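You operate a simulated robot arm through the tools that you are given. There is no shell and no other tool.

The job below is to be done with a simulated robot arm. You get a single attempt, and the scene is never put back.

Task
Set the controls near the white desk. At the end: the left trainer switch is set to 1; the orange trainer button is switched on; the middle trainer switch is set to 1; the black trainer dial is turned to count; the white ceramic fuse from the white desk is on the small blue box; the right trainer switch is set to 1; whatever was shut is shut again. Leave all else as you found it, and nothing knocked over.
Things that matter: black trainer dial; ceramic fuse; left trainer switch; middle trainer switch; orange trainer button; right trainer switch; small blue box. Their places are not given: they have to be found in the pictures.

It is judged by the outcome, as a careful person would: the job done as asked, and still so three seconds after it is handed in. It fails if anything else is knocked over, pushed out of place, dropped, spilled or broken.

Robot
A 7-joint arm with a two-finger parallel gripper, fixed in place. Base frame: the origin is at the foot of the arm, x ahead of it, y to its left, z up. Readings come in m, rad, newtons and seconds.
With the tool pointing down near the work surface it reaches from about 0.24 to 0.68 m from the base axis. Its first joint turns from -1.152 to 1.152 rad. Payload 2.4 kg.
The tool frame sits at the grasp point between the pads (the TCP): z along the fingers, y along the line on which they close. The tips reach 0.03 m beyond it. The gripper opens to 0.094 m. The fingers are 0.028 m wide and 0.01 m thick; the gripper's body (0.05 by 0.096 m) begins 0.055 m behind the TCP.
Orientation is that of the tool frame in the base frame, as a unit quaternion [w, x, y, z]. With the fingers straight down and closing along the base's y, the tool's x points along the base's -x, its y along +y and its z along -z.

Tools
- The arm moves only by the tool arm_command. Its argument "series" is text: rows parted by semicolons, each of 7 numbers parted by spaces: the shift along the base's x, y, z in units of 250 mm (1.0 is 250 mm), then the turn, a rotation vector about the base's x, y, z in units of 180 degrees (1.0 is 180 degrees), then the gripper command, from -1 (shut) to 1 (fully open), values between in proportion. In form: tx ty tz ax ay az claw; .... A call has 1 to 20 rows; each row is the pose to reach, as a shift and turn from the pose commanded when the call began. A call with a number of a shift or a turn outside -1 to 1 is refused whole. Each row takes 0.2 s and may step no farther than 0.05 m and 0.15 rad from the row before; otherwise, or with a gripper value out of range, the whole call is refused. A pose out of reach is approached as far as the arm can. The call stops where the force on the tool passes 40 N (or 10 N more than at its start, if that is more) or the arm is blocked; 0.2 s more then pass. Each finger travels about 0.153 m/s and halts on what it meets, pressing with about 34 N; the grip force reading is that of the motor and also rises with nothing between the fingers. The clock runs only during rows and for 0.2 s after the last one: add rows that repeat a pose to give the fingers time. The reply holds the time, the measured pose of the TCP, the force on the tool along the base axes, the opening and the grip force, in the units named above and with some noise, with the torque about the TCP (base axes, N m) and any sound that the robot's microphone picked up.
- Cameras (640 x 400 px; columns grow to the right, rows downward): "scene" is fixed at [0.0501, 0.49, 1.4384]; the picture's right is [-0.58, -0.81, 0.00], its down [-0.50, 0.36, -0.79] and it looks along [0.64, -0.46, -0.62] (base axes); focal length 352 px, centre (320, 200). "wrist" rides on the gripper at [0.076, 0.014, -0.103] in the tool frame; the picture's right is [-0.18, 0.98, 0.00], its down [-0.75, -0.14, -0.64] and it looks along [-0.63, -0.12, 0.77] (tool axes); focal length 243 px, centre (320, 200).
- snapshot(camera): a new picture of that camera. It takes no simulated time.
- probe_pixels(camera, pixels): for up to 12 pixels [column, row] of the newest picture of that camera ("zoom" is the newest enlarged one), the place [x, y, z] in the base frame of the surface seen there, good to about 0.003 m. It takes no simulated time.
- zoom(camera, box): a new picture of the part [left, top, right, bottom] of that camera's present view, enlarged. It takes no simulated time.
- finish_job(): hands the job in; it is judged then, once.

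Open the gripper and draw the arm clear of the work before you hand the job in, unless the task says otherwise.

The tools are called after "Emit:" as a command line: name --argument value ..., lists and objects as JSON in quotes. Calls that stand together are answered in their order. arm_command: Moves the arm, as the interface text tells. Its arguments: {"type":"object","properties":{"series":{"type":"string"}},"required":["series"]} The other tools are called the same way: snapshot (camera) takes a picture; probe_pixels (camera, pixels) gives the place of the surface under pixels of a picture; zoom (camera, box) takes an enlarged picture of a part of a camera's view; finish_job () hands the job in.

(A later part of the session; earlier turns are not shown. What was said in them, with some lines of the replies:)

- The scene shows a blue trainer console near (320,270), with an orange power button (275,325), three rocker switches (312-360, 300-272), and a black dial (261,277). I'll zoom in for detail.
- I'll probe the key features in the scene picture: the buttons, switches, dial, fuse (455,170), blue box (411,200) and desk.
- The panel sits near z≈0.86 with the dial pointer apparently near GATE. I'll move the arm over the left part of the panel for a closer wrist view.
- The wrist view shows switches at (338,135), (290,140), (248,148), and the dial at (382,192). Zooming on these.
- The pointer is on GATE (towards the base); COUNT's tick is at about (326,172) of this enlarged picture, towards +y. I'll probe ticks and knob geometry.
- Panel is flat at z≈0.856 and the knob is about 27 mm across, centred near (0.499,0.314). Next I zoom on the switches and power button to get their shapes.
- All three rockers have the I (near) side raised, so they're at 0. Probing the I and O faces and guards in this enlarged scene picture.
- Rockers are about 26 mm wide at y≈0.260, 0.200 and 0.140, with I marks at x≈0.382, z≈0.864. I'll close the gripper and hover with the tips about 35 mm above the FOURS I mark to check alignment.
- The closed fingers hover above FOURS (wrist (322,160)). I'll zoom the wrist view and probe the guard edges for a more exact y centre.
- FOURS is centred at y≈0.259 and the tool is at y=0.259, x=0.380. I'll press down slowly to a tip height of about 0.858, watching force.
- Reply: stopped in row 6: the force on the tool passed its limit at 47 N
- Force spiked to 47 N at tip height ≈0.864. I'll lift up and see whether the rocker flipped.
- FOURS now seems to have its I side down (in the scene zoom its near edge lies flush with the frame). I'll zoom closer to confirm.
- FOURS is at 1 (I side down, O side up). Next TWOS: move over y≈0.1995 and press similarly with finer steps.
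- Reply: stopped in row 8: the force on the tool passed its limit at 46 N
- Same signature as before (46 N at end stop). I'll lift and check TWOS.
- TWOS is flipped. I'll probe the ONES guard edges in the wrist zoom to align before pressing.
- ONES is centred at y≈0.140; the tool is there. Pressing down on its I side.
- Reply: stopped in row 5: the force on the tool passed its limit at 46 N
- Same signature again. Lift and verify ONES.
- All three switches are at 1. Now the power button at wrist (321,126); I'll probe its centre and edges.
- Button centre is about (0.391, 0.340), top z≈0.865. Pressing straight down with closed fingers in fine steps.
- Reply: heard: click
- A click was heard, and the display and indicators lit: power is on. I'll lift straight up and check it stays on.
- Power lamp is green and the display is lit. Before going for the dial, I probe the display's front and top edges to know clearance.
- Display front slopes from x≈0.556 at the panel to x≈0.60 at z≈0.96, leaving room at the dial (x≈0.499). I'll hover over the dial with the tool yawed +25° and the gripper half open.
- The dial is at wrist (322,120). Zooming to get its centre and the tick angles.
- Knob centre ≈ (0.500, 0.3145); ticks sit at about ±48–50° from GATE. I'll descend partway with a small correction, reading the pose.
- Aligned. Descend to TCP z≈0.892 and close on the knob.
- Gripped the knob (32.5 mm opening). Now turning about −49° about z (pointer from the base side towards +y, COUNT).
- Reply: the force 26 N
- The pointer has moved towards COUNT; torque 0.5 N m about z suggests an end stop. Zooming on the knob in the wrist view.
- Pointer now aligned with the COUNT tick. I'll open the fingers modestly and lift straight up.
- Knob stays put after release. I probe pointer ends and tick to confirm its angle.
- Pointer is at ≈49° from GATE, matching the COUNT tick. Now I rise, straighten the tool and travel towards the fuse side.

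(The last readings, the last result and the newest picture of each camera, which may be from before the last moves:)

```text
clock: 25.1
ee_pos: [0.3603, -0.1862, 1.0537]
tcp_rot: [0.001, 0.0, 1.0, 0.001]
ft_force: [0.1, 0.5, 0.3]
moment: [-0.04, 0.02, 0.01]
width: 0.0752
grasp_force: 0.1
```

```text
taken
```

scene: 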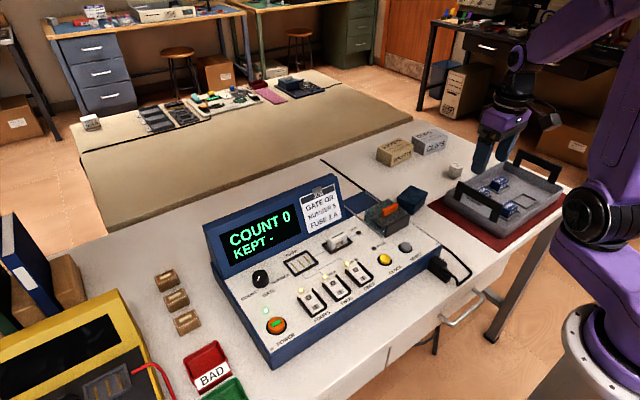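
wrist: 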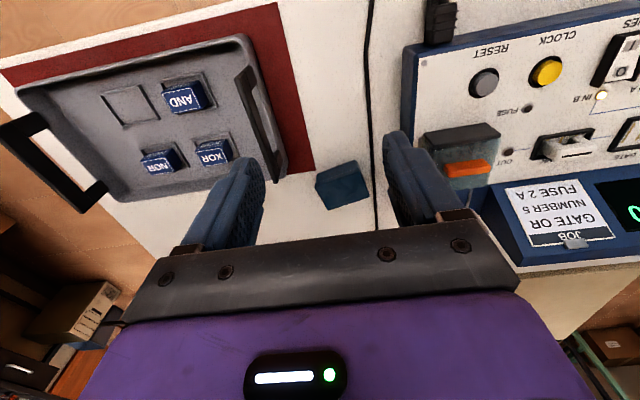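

Display shows "COUNT 0", confirming the dial. Now zoom on the small blue box and fuse from both cameras.

Emit:
zoom --camera "scene" --box '[370, 150, 480, 230]'

Emit:
zoom --camera "wrist" --box '[290, 130, 400, 220]'

```text
5.00 times, centred on (425, 190) of scene
```

zoom: 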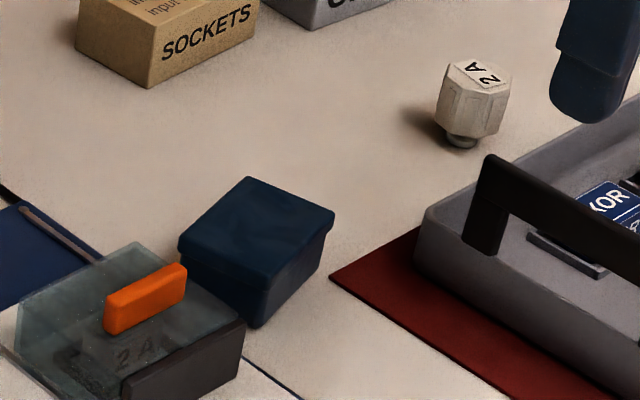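

```text
4.44 times, centred on (345, 175) of wrist
```

zoom: 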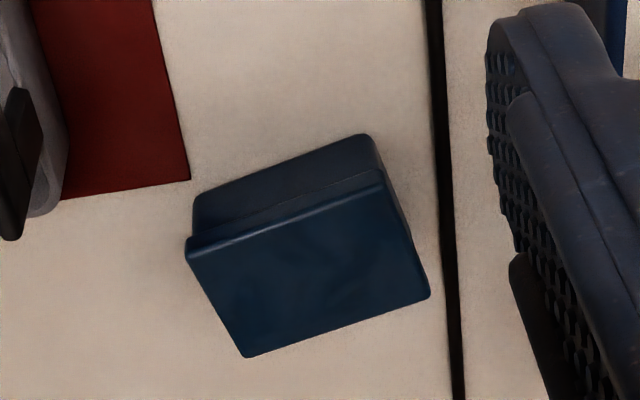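

The box has a flat closed lid. Probing lid corners in the wrist zoom.

Emit:
probe_pixels --camera "zoom" --pixels '[[195, 242], [383, 178], [425, 290], [248, 350], [310, 265], [240, 270], [370, 230], [340, 310], [290, 225], [100, 300], [560, 390]]'

Emit:
snapshot --camera "scene"

Emit:
probe_pixels --camera "scene" --pixels '[[420, 186], [436, 193], [407, 200], [423, 197], [455, 166], [448, 170], [462, 170], [455, 178], [464, 165], [447, 180], [480, 165], [490, 178]]'

```text
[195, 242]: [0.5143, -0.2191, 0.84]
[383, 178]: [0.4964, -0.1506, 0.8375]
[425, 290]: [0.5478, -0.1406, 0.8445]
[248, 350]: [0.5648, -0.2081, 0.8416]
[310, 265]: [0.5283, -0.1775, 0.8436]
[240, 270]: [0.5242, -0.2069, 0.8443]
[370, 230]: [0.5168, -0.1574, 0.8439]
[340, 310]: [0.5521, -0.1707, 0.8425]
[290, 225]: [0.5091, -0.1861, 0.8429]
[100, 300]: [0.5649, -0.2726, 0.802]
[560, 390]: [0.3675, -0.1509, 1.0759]
```

```text
taken
```

scene: 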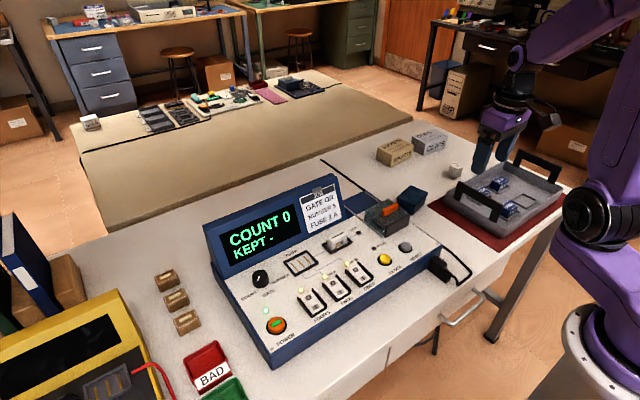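

```text
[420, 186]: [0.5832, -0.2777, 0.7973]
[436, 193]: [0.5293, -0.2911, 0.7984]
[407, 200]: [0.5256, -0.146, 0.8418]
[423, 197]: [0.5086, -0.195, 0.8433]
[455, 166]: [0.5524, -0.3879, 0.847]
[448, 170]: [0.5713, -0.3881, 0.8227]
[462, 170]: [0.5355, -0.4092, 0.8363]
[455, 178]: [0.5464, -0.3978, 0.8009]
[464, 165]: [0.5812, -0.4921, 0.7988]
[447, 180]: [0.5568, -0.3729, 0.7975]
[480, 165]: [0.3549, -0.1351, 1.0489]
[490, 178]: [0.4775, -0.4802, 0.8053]
```

Lid is flat at z≈0.8435, about 70×53 mm, centred near (0.531,−0.180). Fuse top is near (0.552,−0.388,0.847), close to reach limit. I'll move closer to view it.

Emit:
arm_command --series "0.04 -0.15 -0.04 0 0 0 0.6; 0.08 -0.3 -0.08 0 0 0 0.6; 0.12 -0.45 -0.12 0 0 0 0.6; 0.18 -0.6 -0.16 0 0 0 0.6; 0.24 -0.736 -0.2 0 0 0 0.6; 0.24 -0.736 -0.2 0 0 0 0.6"

Emit:
snapshot --camera "wrist"

Emit:
snapshot --camera "scene"

```text
clock: 26.5
ee_pos: [0.418, -0.3751, 1.0017]
tcp_rot: [0.0, 0.0, 1.0, 0.0]
ft_force: [0.1, -0.2, -0.4]
moment: [0.03, -0.04, 0.01]
width: 0.0751
grasp_force: 0.1
```

```text
taken
```

wrist: 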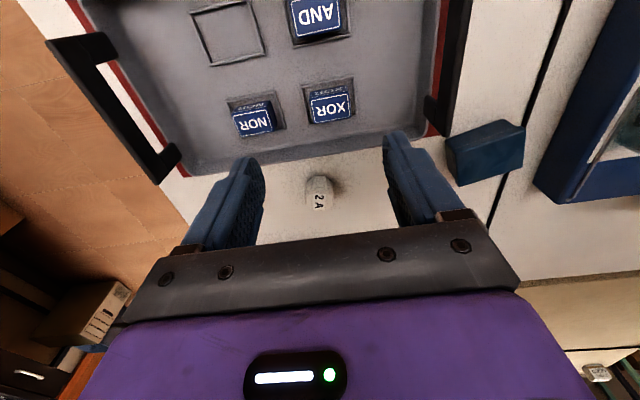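

```text
taken
```

scene: 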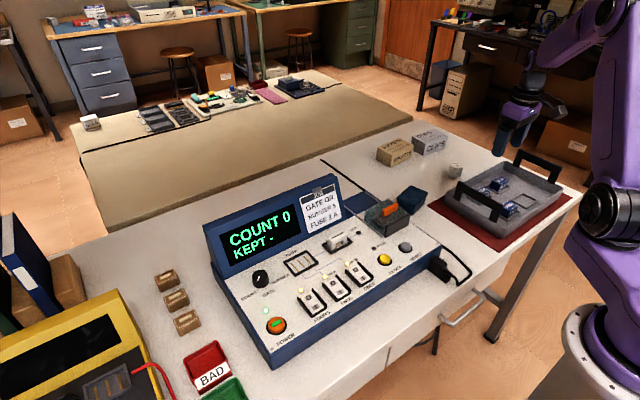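

Fuse at wrist (318,195), between the tray's far edge and the desk edge. Zooming and probing its outline.

Emit:
zoom --camera "wrist" --box '[270, 150, 370, 225]'

Emit:
probe_pixels --camera "wrist" --pixels '[[319, 200], [319, 183], [310, 196], [330, 196], [319, 210], [310, 186], [330, 184], [300, 160], [345, 155], [270, 165], [400, 142], [350, 200]]'

```text
5.33 times, centred on (320, 188) of wrist
```

zoom: 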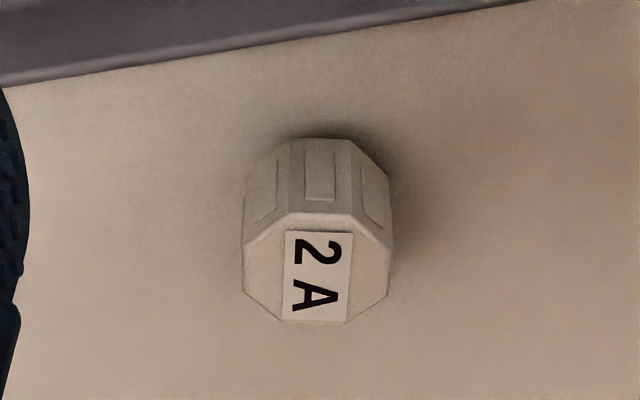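

```text
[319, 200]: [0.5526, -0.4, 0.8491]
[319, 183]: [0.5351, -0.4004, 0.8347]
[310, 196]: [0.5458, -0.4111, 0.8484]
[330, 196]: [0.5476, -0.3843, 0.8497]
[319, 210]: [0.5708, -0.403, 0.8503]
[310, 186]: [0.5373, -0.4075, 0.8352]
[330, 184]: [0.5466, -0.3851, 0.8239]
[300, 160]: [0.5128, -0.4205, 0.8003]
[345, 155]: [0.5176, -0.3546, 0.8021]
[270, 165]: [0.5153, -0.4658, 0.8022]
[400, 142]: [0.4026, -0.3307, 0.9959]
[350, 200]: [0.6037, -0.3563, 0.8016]
```

Fuse is an octagonal body about 38 mm across, centre ≈ (0.551,−0.400), top z≈0.849, faces about 10° off the axes. I'll hover over it with yaw −10° and check reach.

Emit:
arm_command --series "0.13 -0.024 -0.05 0 0 -0.02 0.6; 0.27 -0.048 -0.1 0 0 -0.04 0.6; 0.4 -0.072 -0.16 0 0 -0.058 0.6; 0.5 -0.09 -0.22 0 0 -0.058 0.6; 0.532 -0.096 -0.27 0 0 -0.058 0.6; 0.532 -0.096 -0.27 0 0 -0.058 0.6; 0.532 -0.096 -0.27 0 0 -0.058 0.6"

Emit:
snapshot --camera "wrist"

Emit:
zoom --camera "scene" --box '[390, 90, 550, 210]'

```text
clock: 28.1
ee_pos: [0.5527, -0.3953, 0.934]
tcp_rot: [0.001, 0.091, 0.996, 0.001]
ft_force: [0.7, -0.7, 0.3]
moment: [-0.01, 0.01, 0.02]
width: 0.0753
grasp_force: 0.1
```

```text
taken
```

wrist: 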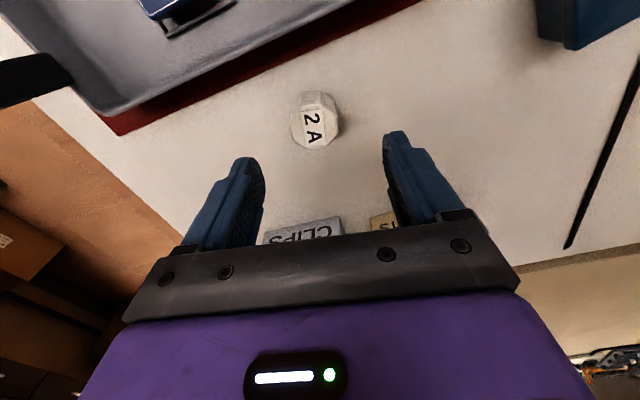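

```text
3.33 times, centred on (470, 150) of scene
```

zoom: 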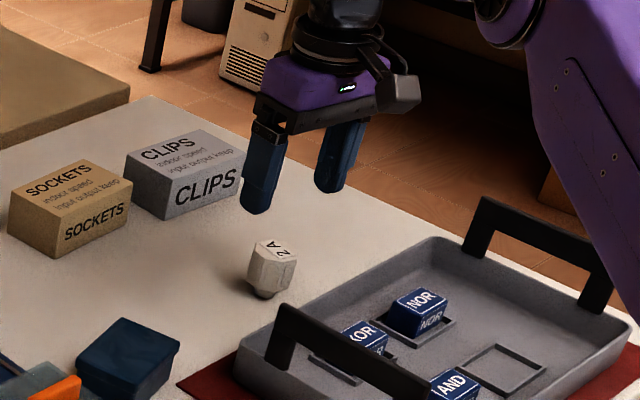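

Hover reached at (0.5527,−0.3953,0.934). The tool axis should project at (320,123) at the fuse top's height; zoom to compare with the fuse's top face.

Emit:
zoom --camera "wrist" --box '[270, 80, 370, 155]'

```text
5.33 times, centred on (320, 118) of wrist
```

zoom: 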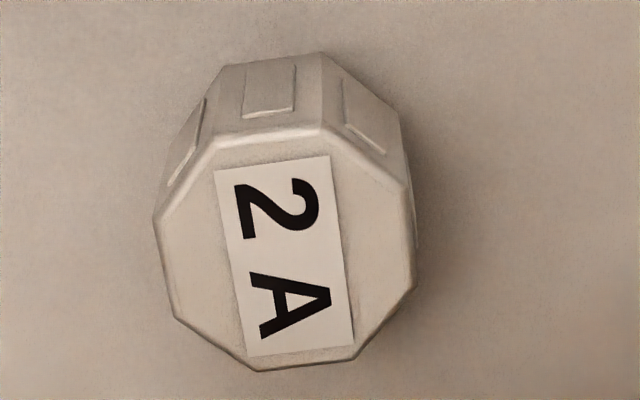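

Fuse centre is offset from the tool by about (+1.6, −6.0) mm, and its flats align with the tool yaw. Correct and descend partway to z≈0.90.

Emit:
arm_command --series "0.006 -0.024 -0.05 0 0 0 0.6; 0.006 -0.024 -0.136 0 0 0 0.6; 0.006 -0.024 -0.136 0 0 0 0.6; 0.006 -0.024 -0.136 0 0 0 0.6"

Emit:
zoom --camera "wrist" --box '[220, 80, 420, 230]'

Emit:
zoom --camera "scene" --box '[410, 120, 530, 210]'

```text
clock: 29.1
ee_pos: [0.5544, -0.3993, 0.901]
tcp_rot: [0.001, 0.09, 0.996, 0.001]
ft_force: [0.8, -0.2, 0.8]
moment: [-0.01, -0.05, 0.0]
width: 0.075
grasp_force: 0.0
```

```text
2.67 times, centred on (320, 155) of wrist
```

zoom: 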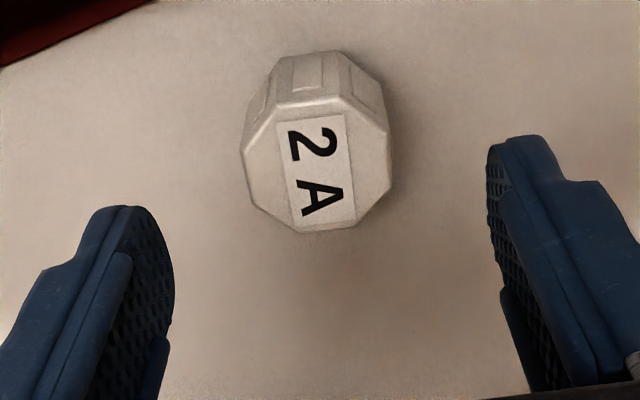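

```text
4.44 times, centred on (470, 165) of scene
```

zoom: 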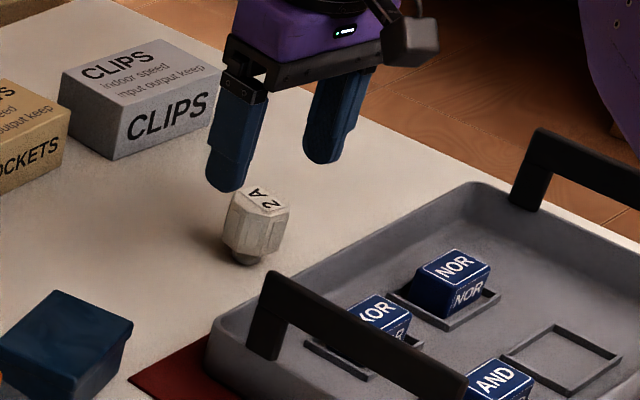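

The tool axis projects at (320,142) and the fuse top centre is at (319,143): well aligned. Descend to z≈0.843.

Emit:
arm_command --series "0 -0.002 -0.08 0 0 0 0.6; 0 -0.002 -0.16 0 0 0 0.6; 0 -0.002 -0.232 0 0 0 0.6; 0 -0.002 -0.232 0 0 0 0.6"

Emit:
zoom --camera "wrist" --box '[220, 110, 420, 260]'

Emit:
zoom --camera "scene" --box '[410, 120, 530, 210]'

```text
clock: 30.1
ee_pos: [0.5501, -0.4014, 0.8428]
tcp_rot: [0.002, 0.09, 0.996, 0.0]
ft_force: [0.3, -0.1, -0.3]
moment: [0.0, 0.03, -0.01]
width: 0.0752
grasp_force: 0.0
```

```text
2.67 times, centred on (320, 185) of wrist
```

zoom: 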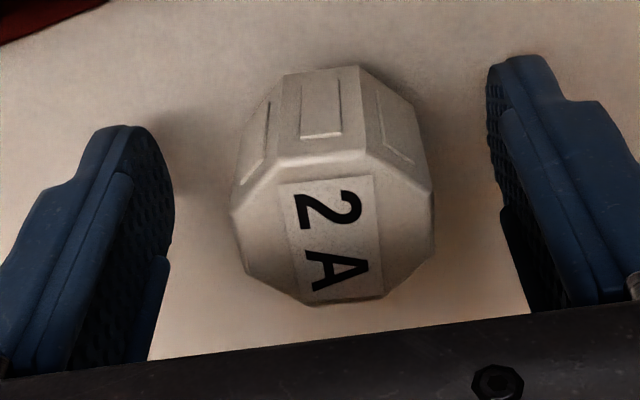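

```text
4.44 times, centred on (470, 165) of scene
```

zoom: 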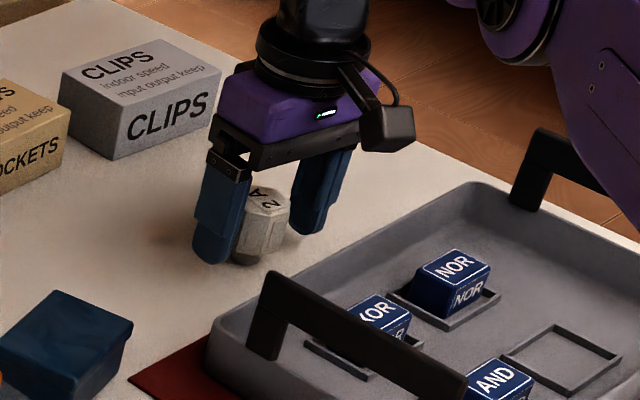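

Fingers straddle the fuse evenly (inner faces at 173 and 487, fuse 232–435 in the zoom). Close the gripper.

Emit:
arm_command --series "0 0 0 0 0 0 0.1; 0 0 0 0 0 0 -0.1; 0 0 0 0 0 0 -0.3; 0 0 0 0 0 0 -1; 0 0 0 0 0 0 -1"

Emit:
zoom --camera "wrist" --box '[220, 110, 420, 260]'

```text
clock: 31.3
ee_pos: [0.5503, -0.4013, 0.8418]
tcp_rot: [0.002, 0.091, 0.996, -0.001]
ft_force: [0.7, 0.6, 1.7]
moment: [0.03, 0.03, -0.02]
width: 0.0396
grasp_force: 34.1
```

```text
2.67 times, centred on (320, 185) of wrist
```

zoom: 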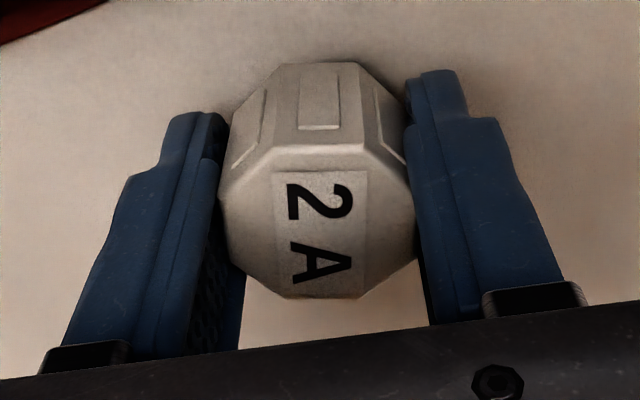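

Gripped at 39.6 mm. Lift and carry to above the blue box lid centre (0.531,−0.180).

Emit:
arm_command --series "0 0 0.08 0 0 0 -1; 0 0 0.2 0 0 0 -1; 0 0 0.34 0 0 0 -1; 0 0 0.47 0 0 0 -1; -0.01 0.1 0.47 0 0 0 -1; -0.02 0.22 0.47 0 0 0 -1; -0.035 0.34 0.47 0 0 0 -1; -0.05 0.46 0.47 0 0 0 -1; -0.06 0.58 0.47 0 0 0 -1; -0.07 0.7 0.47 0 0 0 -1; -0.08 0.8 0.47 0 0 0 -1; -0.085 0.88 0.47 0 0 0 -1; -0.085 0.88 0.47 0 0 0 -1"

Emit:
snapshot --camera "wrist"

Emit:
zoom --camera "scene" --box '[350, 110, 510, 230]'

```text
clock: 34.1
ee_pos: [0.5309, -0.1813, 0.9591]
tcp_rot: [0.0, 0.09, 0.996, 0.0]
ft_force: [0.2, -0.5, -0.5]
moment: [-0.02, 0.0, -0.02]
width: 0.0397
grasp_force: 33.6
```

```text
taken
```

wrist: 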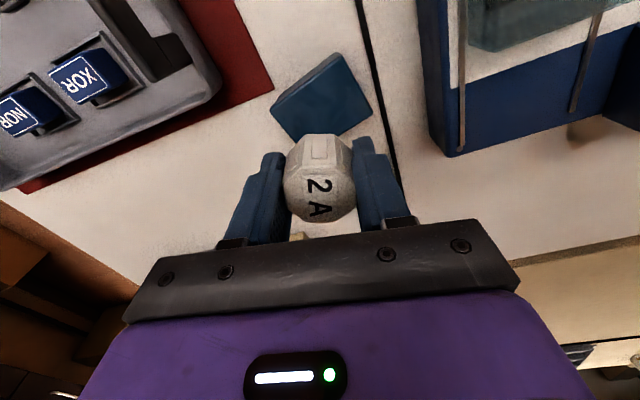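

```text
3.33 times, centred on (430, 170) of scene
```

zoom: 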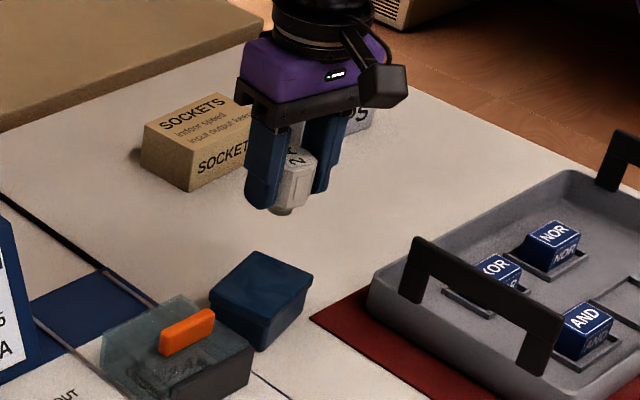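

Fuse is held upright above the box. Zoom the wrist view to verify alignment with the lid (tool axis at lid height projects at about (320,110)).

Emit:
zoom --camera "wrist" --box '[240, 30, 400, 150]'

Emit:
probe_pixels --camera "zoom" --pixels '[[130, 300], [400, 180], [410, 120], [518, 330], [200, 390], [300, 300], [420, 250], [480, 360], [320, 350]]'

```text
3.33 times, centred on (320, 90) of wrist
```

zoom: 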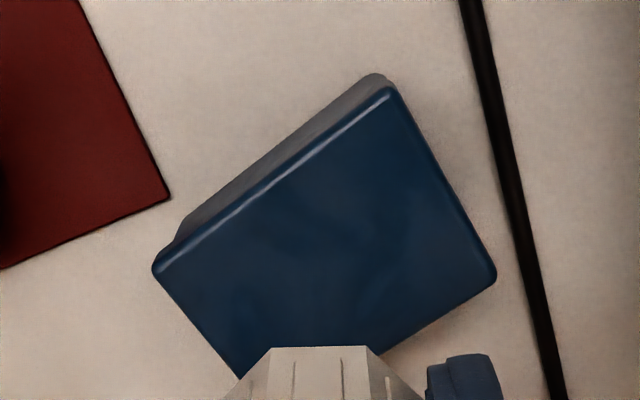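

```text
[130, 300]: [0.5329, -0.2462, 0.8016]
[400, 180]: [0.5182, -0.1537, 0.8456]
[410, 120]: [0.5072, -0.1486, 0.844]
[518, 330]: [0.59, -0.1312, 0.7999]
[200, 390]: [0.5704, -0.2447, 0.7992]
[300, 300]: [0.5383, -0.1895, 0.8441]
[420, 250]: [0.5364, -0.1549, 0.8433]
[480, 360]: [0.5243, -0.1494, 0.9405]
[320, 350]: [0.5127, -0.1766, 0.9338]
```

The lid centre projects at (322,112), so the fuse is centred over it within ~2 mm. Lower to just above the lid, then feel for contact.

Emit:
arm_command --series "0.002 0.003 -0.08 0 0 0 -1; 0.002 0.003 -0.16 0 0 0 -1; 0.002 0.003 -0.23 0 0 0 -1; 0.002 0.003 -0.26 0 0 0 -1; 0.002 0.003 -0.276 0 0 0 -1; 0.002 0.003 -0.276 0 0 0 -1"

Emit:
zoom --camera "scene" --box '[370, 140, 470, 215]'

```text
clock: 35.5
ee_pos: [0.5328, -0.1788, 0.8919]
tcp_rot: [0.002, 0.091, 0.996, 0.0]
ft_force: [0.9, 0.3, -0.4]
moment: [0.0, -0.02, -0.01]
width: 0.0398
grasp_force: 33.9
```

```text
5.33 times, centred on (420, 178) of scene
```

zoom: 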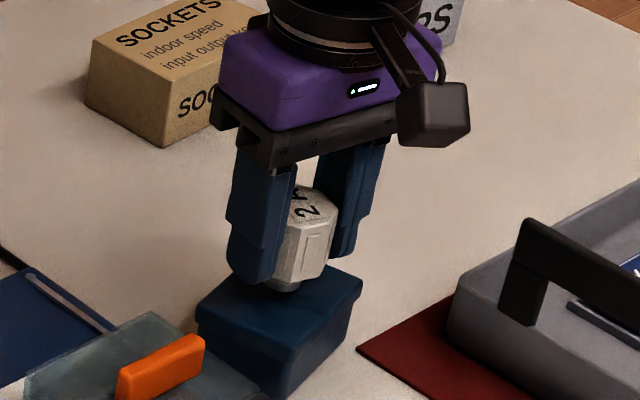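

Just above the lid with no contact force yet. Lower a few mm more.

Emit:
arm_command --series "0 0 -0.006 0 0 0 -1; 0 0 -0.012 0 0 0 -1; 0 0 -0.012 0 0 0 -1"

Emit:
zoom --camera "scene" --box '[390, 170, 450, 215]'

```text
clock: 36.3
ee_pos: [0.534, -0.1793, 0.8877]
tcp_rot: [0.001, 0.09, 0.996, 0.0]
ft_force: [0.1, -0.2, 0.1]
moment: [-0.03, 0.01, 0.01]
width: 0.0398
grasp_force: 33.8
```

```text
8.89 times, centred on (420, 192) of scene
```

zoom: 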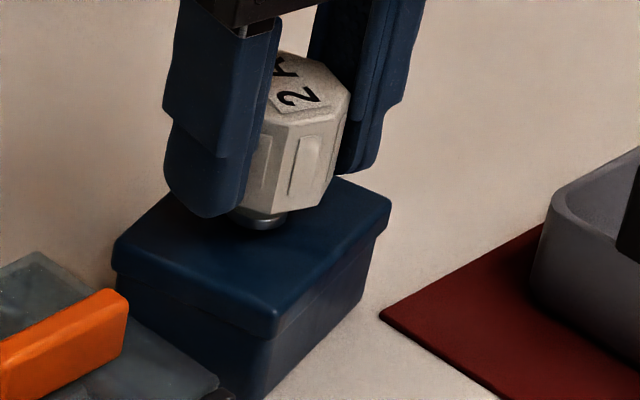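

Stub nearly touches the lid. Continue down in ~0.75 mm steps.

Emit:
arm_command --series "0 0 -0.003 0 0 0 -1; 0 0 -0.006 0 0 0 -1; 0 0 -0.006 0 0 0 -1"

```text
clock: 37.1
ee_pos: [0.5328, -0.1782, 0.8868]
tcp_rot: [0.001, 0.091, 0.996, 0.001]
ft_force: [1.0, -0.1, -0.9]
moment: [-0.01, -0.01, -0.02]
width: 0.0398
grasp_force: 33.9
```

No contact yet (fz −0.9 N). Down another ~1.5 mm.

Emit:
arm_command --series "0 0 -0.003 0 0 0 -1; 0 0 -0.006 0 0 0 -1; 0 0 -0.006 0 0 0 -1"

```text
clock: 37.9
ee_pos: [0.5327, -0.1803, 0.8855]
tcp_rot: [0.001, 0.091, 0.996, 0.001]
ft_force: [0.5, 1.5, 5.6]
moment: [0.08, 0.01, -0.01]
width: 0.0397
grasp_force: 34.0
```

Contact felt (5.6 N upward). Open the fingers gently to release the fuse.

Emit:
arm_command --series "0 0 0 0 0 0 -0.1; 0 0 0 0 0 0 0; 0 0 0 0 0 0 0.2; 0 0 0 0 0 0 0.4; 0 0 0 0 0 0 0.5; 0 0 0 0 0 0 0.5"

Emit:
zoom --camera "scene" --box '[380, 150, 460, 210]'

Emit:
zoom --camera "wrist" --box '[220, 60, 420, 230]'

```text
clock: 39.3
ee_pos: [0.5328, -0.1806, 0.8851]
tcp_rot: [0.002, 0.091, 0.996, 0.001]
ft_force: [0.2, 0.2, 1.0]
moment: [-0.01, -0.02, -0.04]
width: 0.0705
grasp_force: 0.0
```

```text
6.67 times, centred on (420, 180) of scene
```

zoom: 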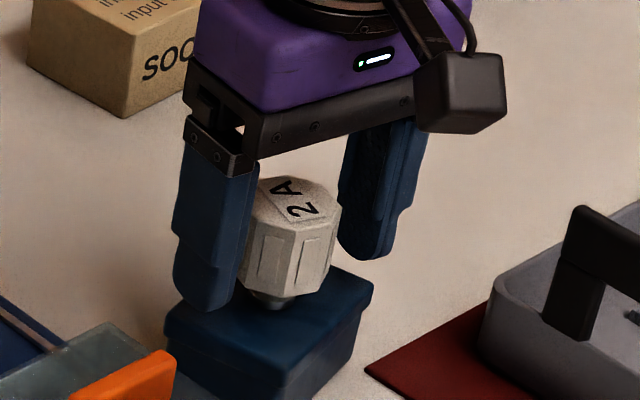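

```text
2.35 times, centred on (320, 145) of wrist
```

zoom: 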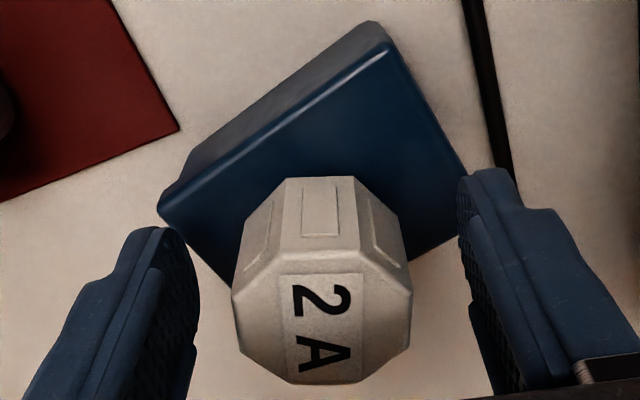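

Fuse stands upright on the lid. Lift straight up clear of it.

Emit:
arm_command --series "0 0 0.05 0 0 0 0.5; 0 0 0.12 0 0 0 0.5; 0 0 0.22 0 0 0 0.5; 0 0 0.36 0 0 0 0.5; 0 0 0.54 0 0 0 0.5; 0 0 0.68 0 0 0.02 0.5; 0 0 0.68 0 0 0.04 0.5; -0.1 0 0.68 0 0 0.058 0.8; -0.25 0 0.7 0 0 0.058 1; -0.4 0 0.72 0 0 0.058 1; -0.5 0 0.72 0 0 0.058 1; -0.6 0 0.72 0 0 0.058 1; -0.6 0 0.72 0 0 0.058 1"

Emit:
snapshot --camera "wrist"

Emit:
snapshot --camera "scene"

Emit:
zoom --camera "scene" --box '[380, 130, 500, 220]'

Emit:
zoom --camera "scene" --box '[200, 170, 460, 370]'

```text
clock: 42.1
ee_pos: [0.3833, -0.1782, 1.0663]
tcp_rot: [0.001, 0.0, 1.0, 0.001]
ft_force: [0.0, 0.1, -0.2]
moment: [0.0, -0.05, 0.0]
width: 0.094
grasp_force: 0.0
```

```text
taken
```

wrist: 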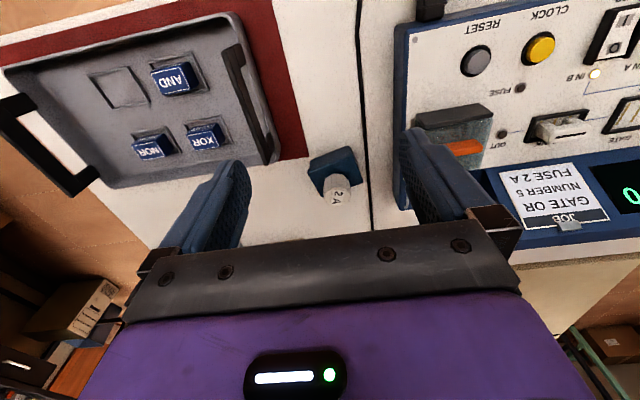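

```text
taken
```

scene: 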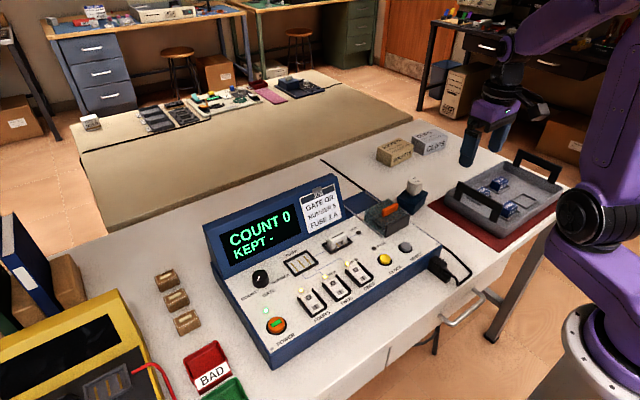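

```text
4.44 times, centred on (440, 175) of scene
```

zoom: 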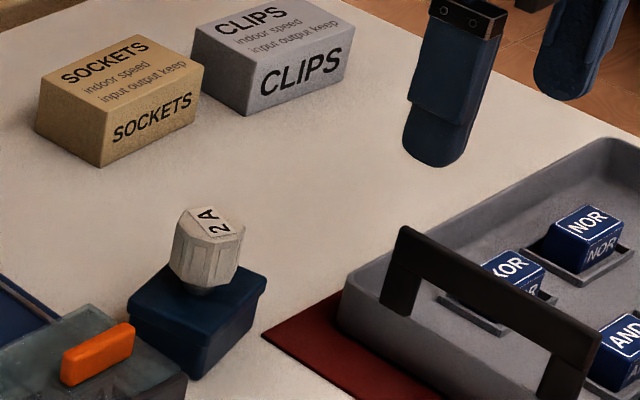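

```text
2.00 times, centred on (330, 270) of scene
```

zoom: 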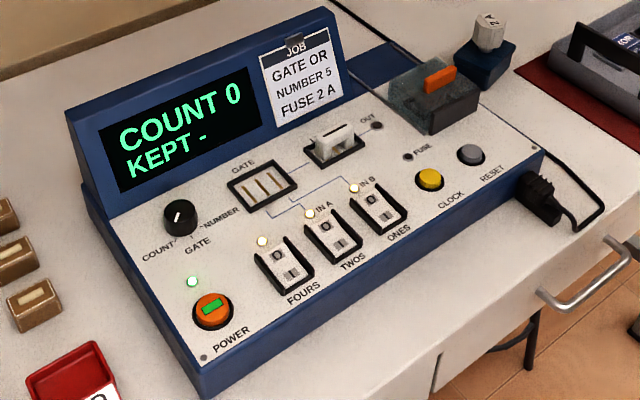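

All states look right. One check remains: I'll look through the smoked cover at scene (395,215) to make sure there's no second ceramic fuse that could be meant.

Emit:
zoom --camera "scene" --box '[365, 190, 425, 240]'

Emit:
zoom --camera "wrist" --box '[390, 90, 510, 180]'

Emit:
zoom --camera "scene" --box '[240, 260, 370, 345]'

```text
8.00 times, centred on (395, 215) of scene
```

zoom: 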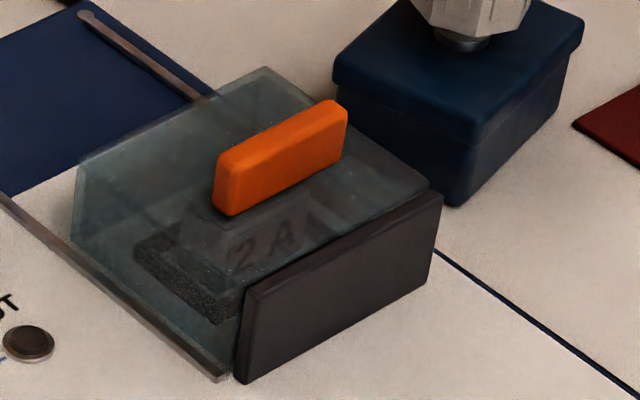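

```text
4.44 times, centred on (450, 135) of wrist
```

zoom: 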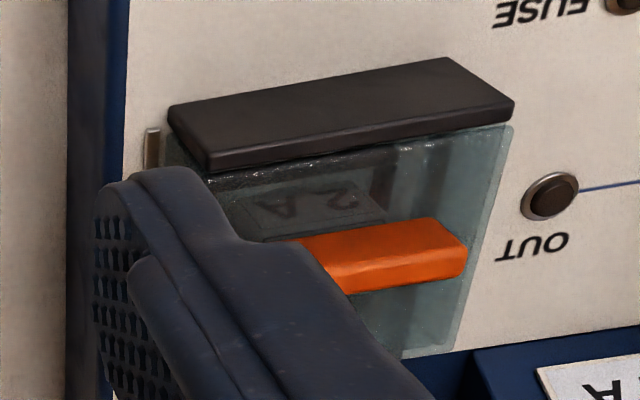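

```text
4.71 times, centred on (305, 302) of scene
```

zoom: 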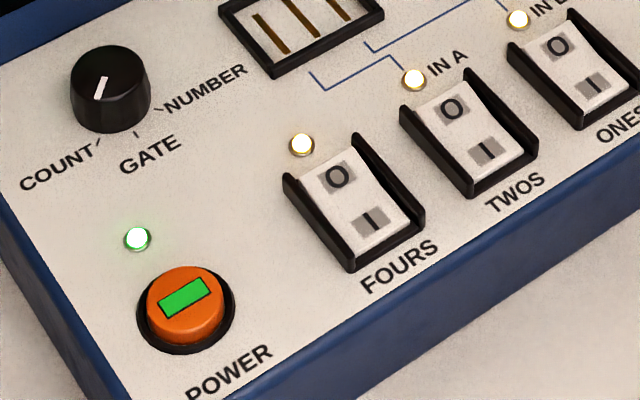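

Under the cover there is only a flat "2 A" label and no second fuse. Power is on, all three switches are at 1, the dial is at COUNT, and the fuse is upright on the blue box. Nothing was opened, and the arm is clear with the gripper open, so I'm handing in the job.

Emit:
finish_job

```text
The job is handed in.
```

The job is done and handed in; every control is set as you asked, and the last pictures confirm it:

- **Switches:** the left (FOURS), middle (TWOS) and right (ONES) trainer switches are all set to 1, and their lamps are lit.
- **Orange button:** it clicked when pressed, and the power lamp and display are on.
- **Black dial:** the pointer is on the count mark, and the display reads "COUNT 0".
- **Ceramic fuse:** the loose 2 A fuse from the white desk stands upright near the middle of the small blue box's lid.
- **Everything else:** I opened nothing, so there was nothing to shut again. The pictures show nothing knocked over or pushed out of place.

The gripper is open and the arm is drawn back clear of the work.
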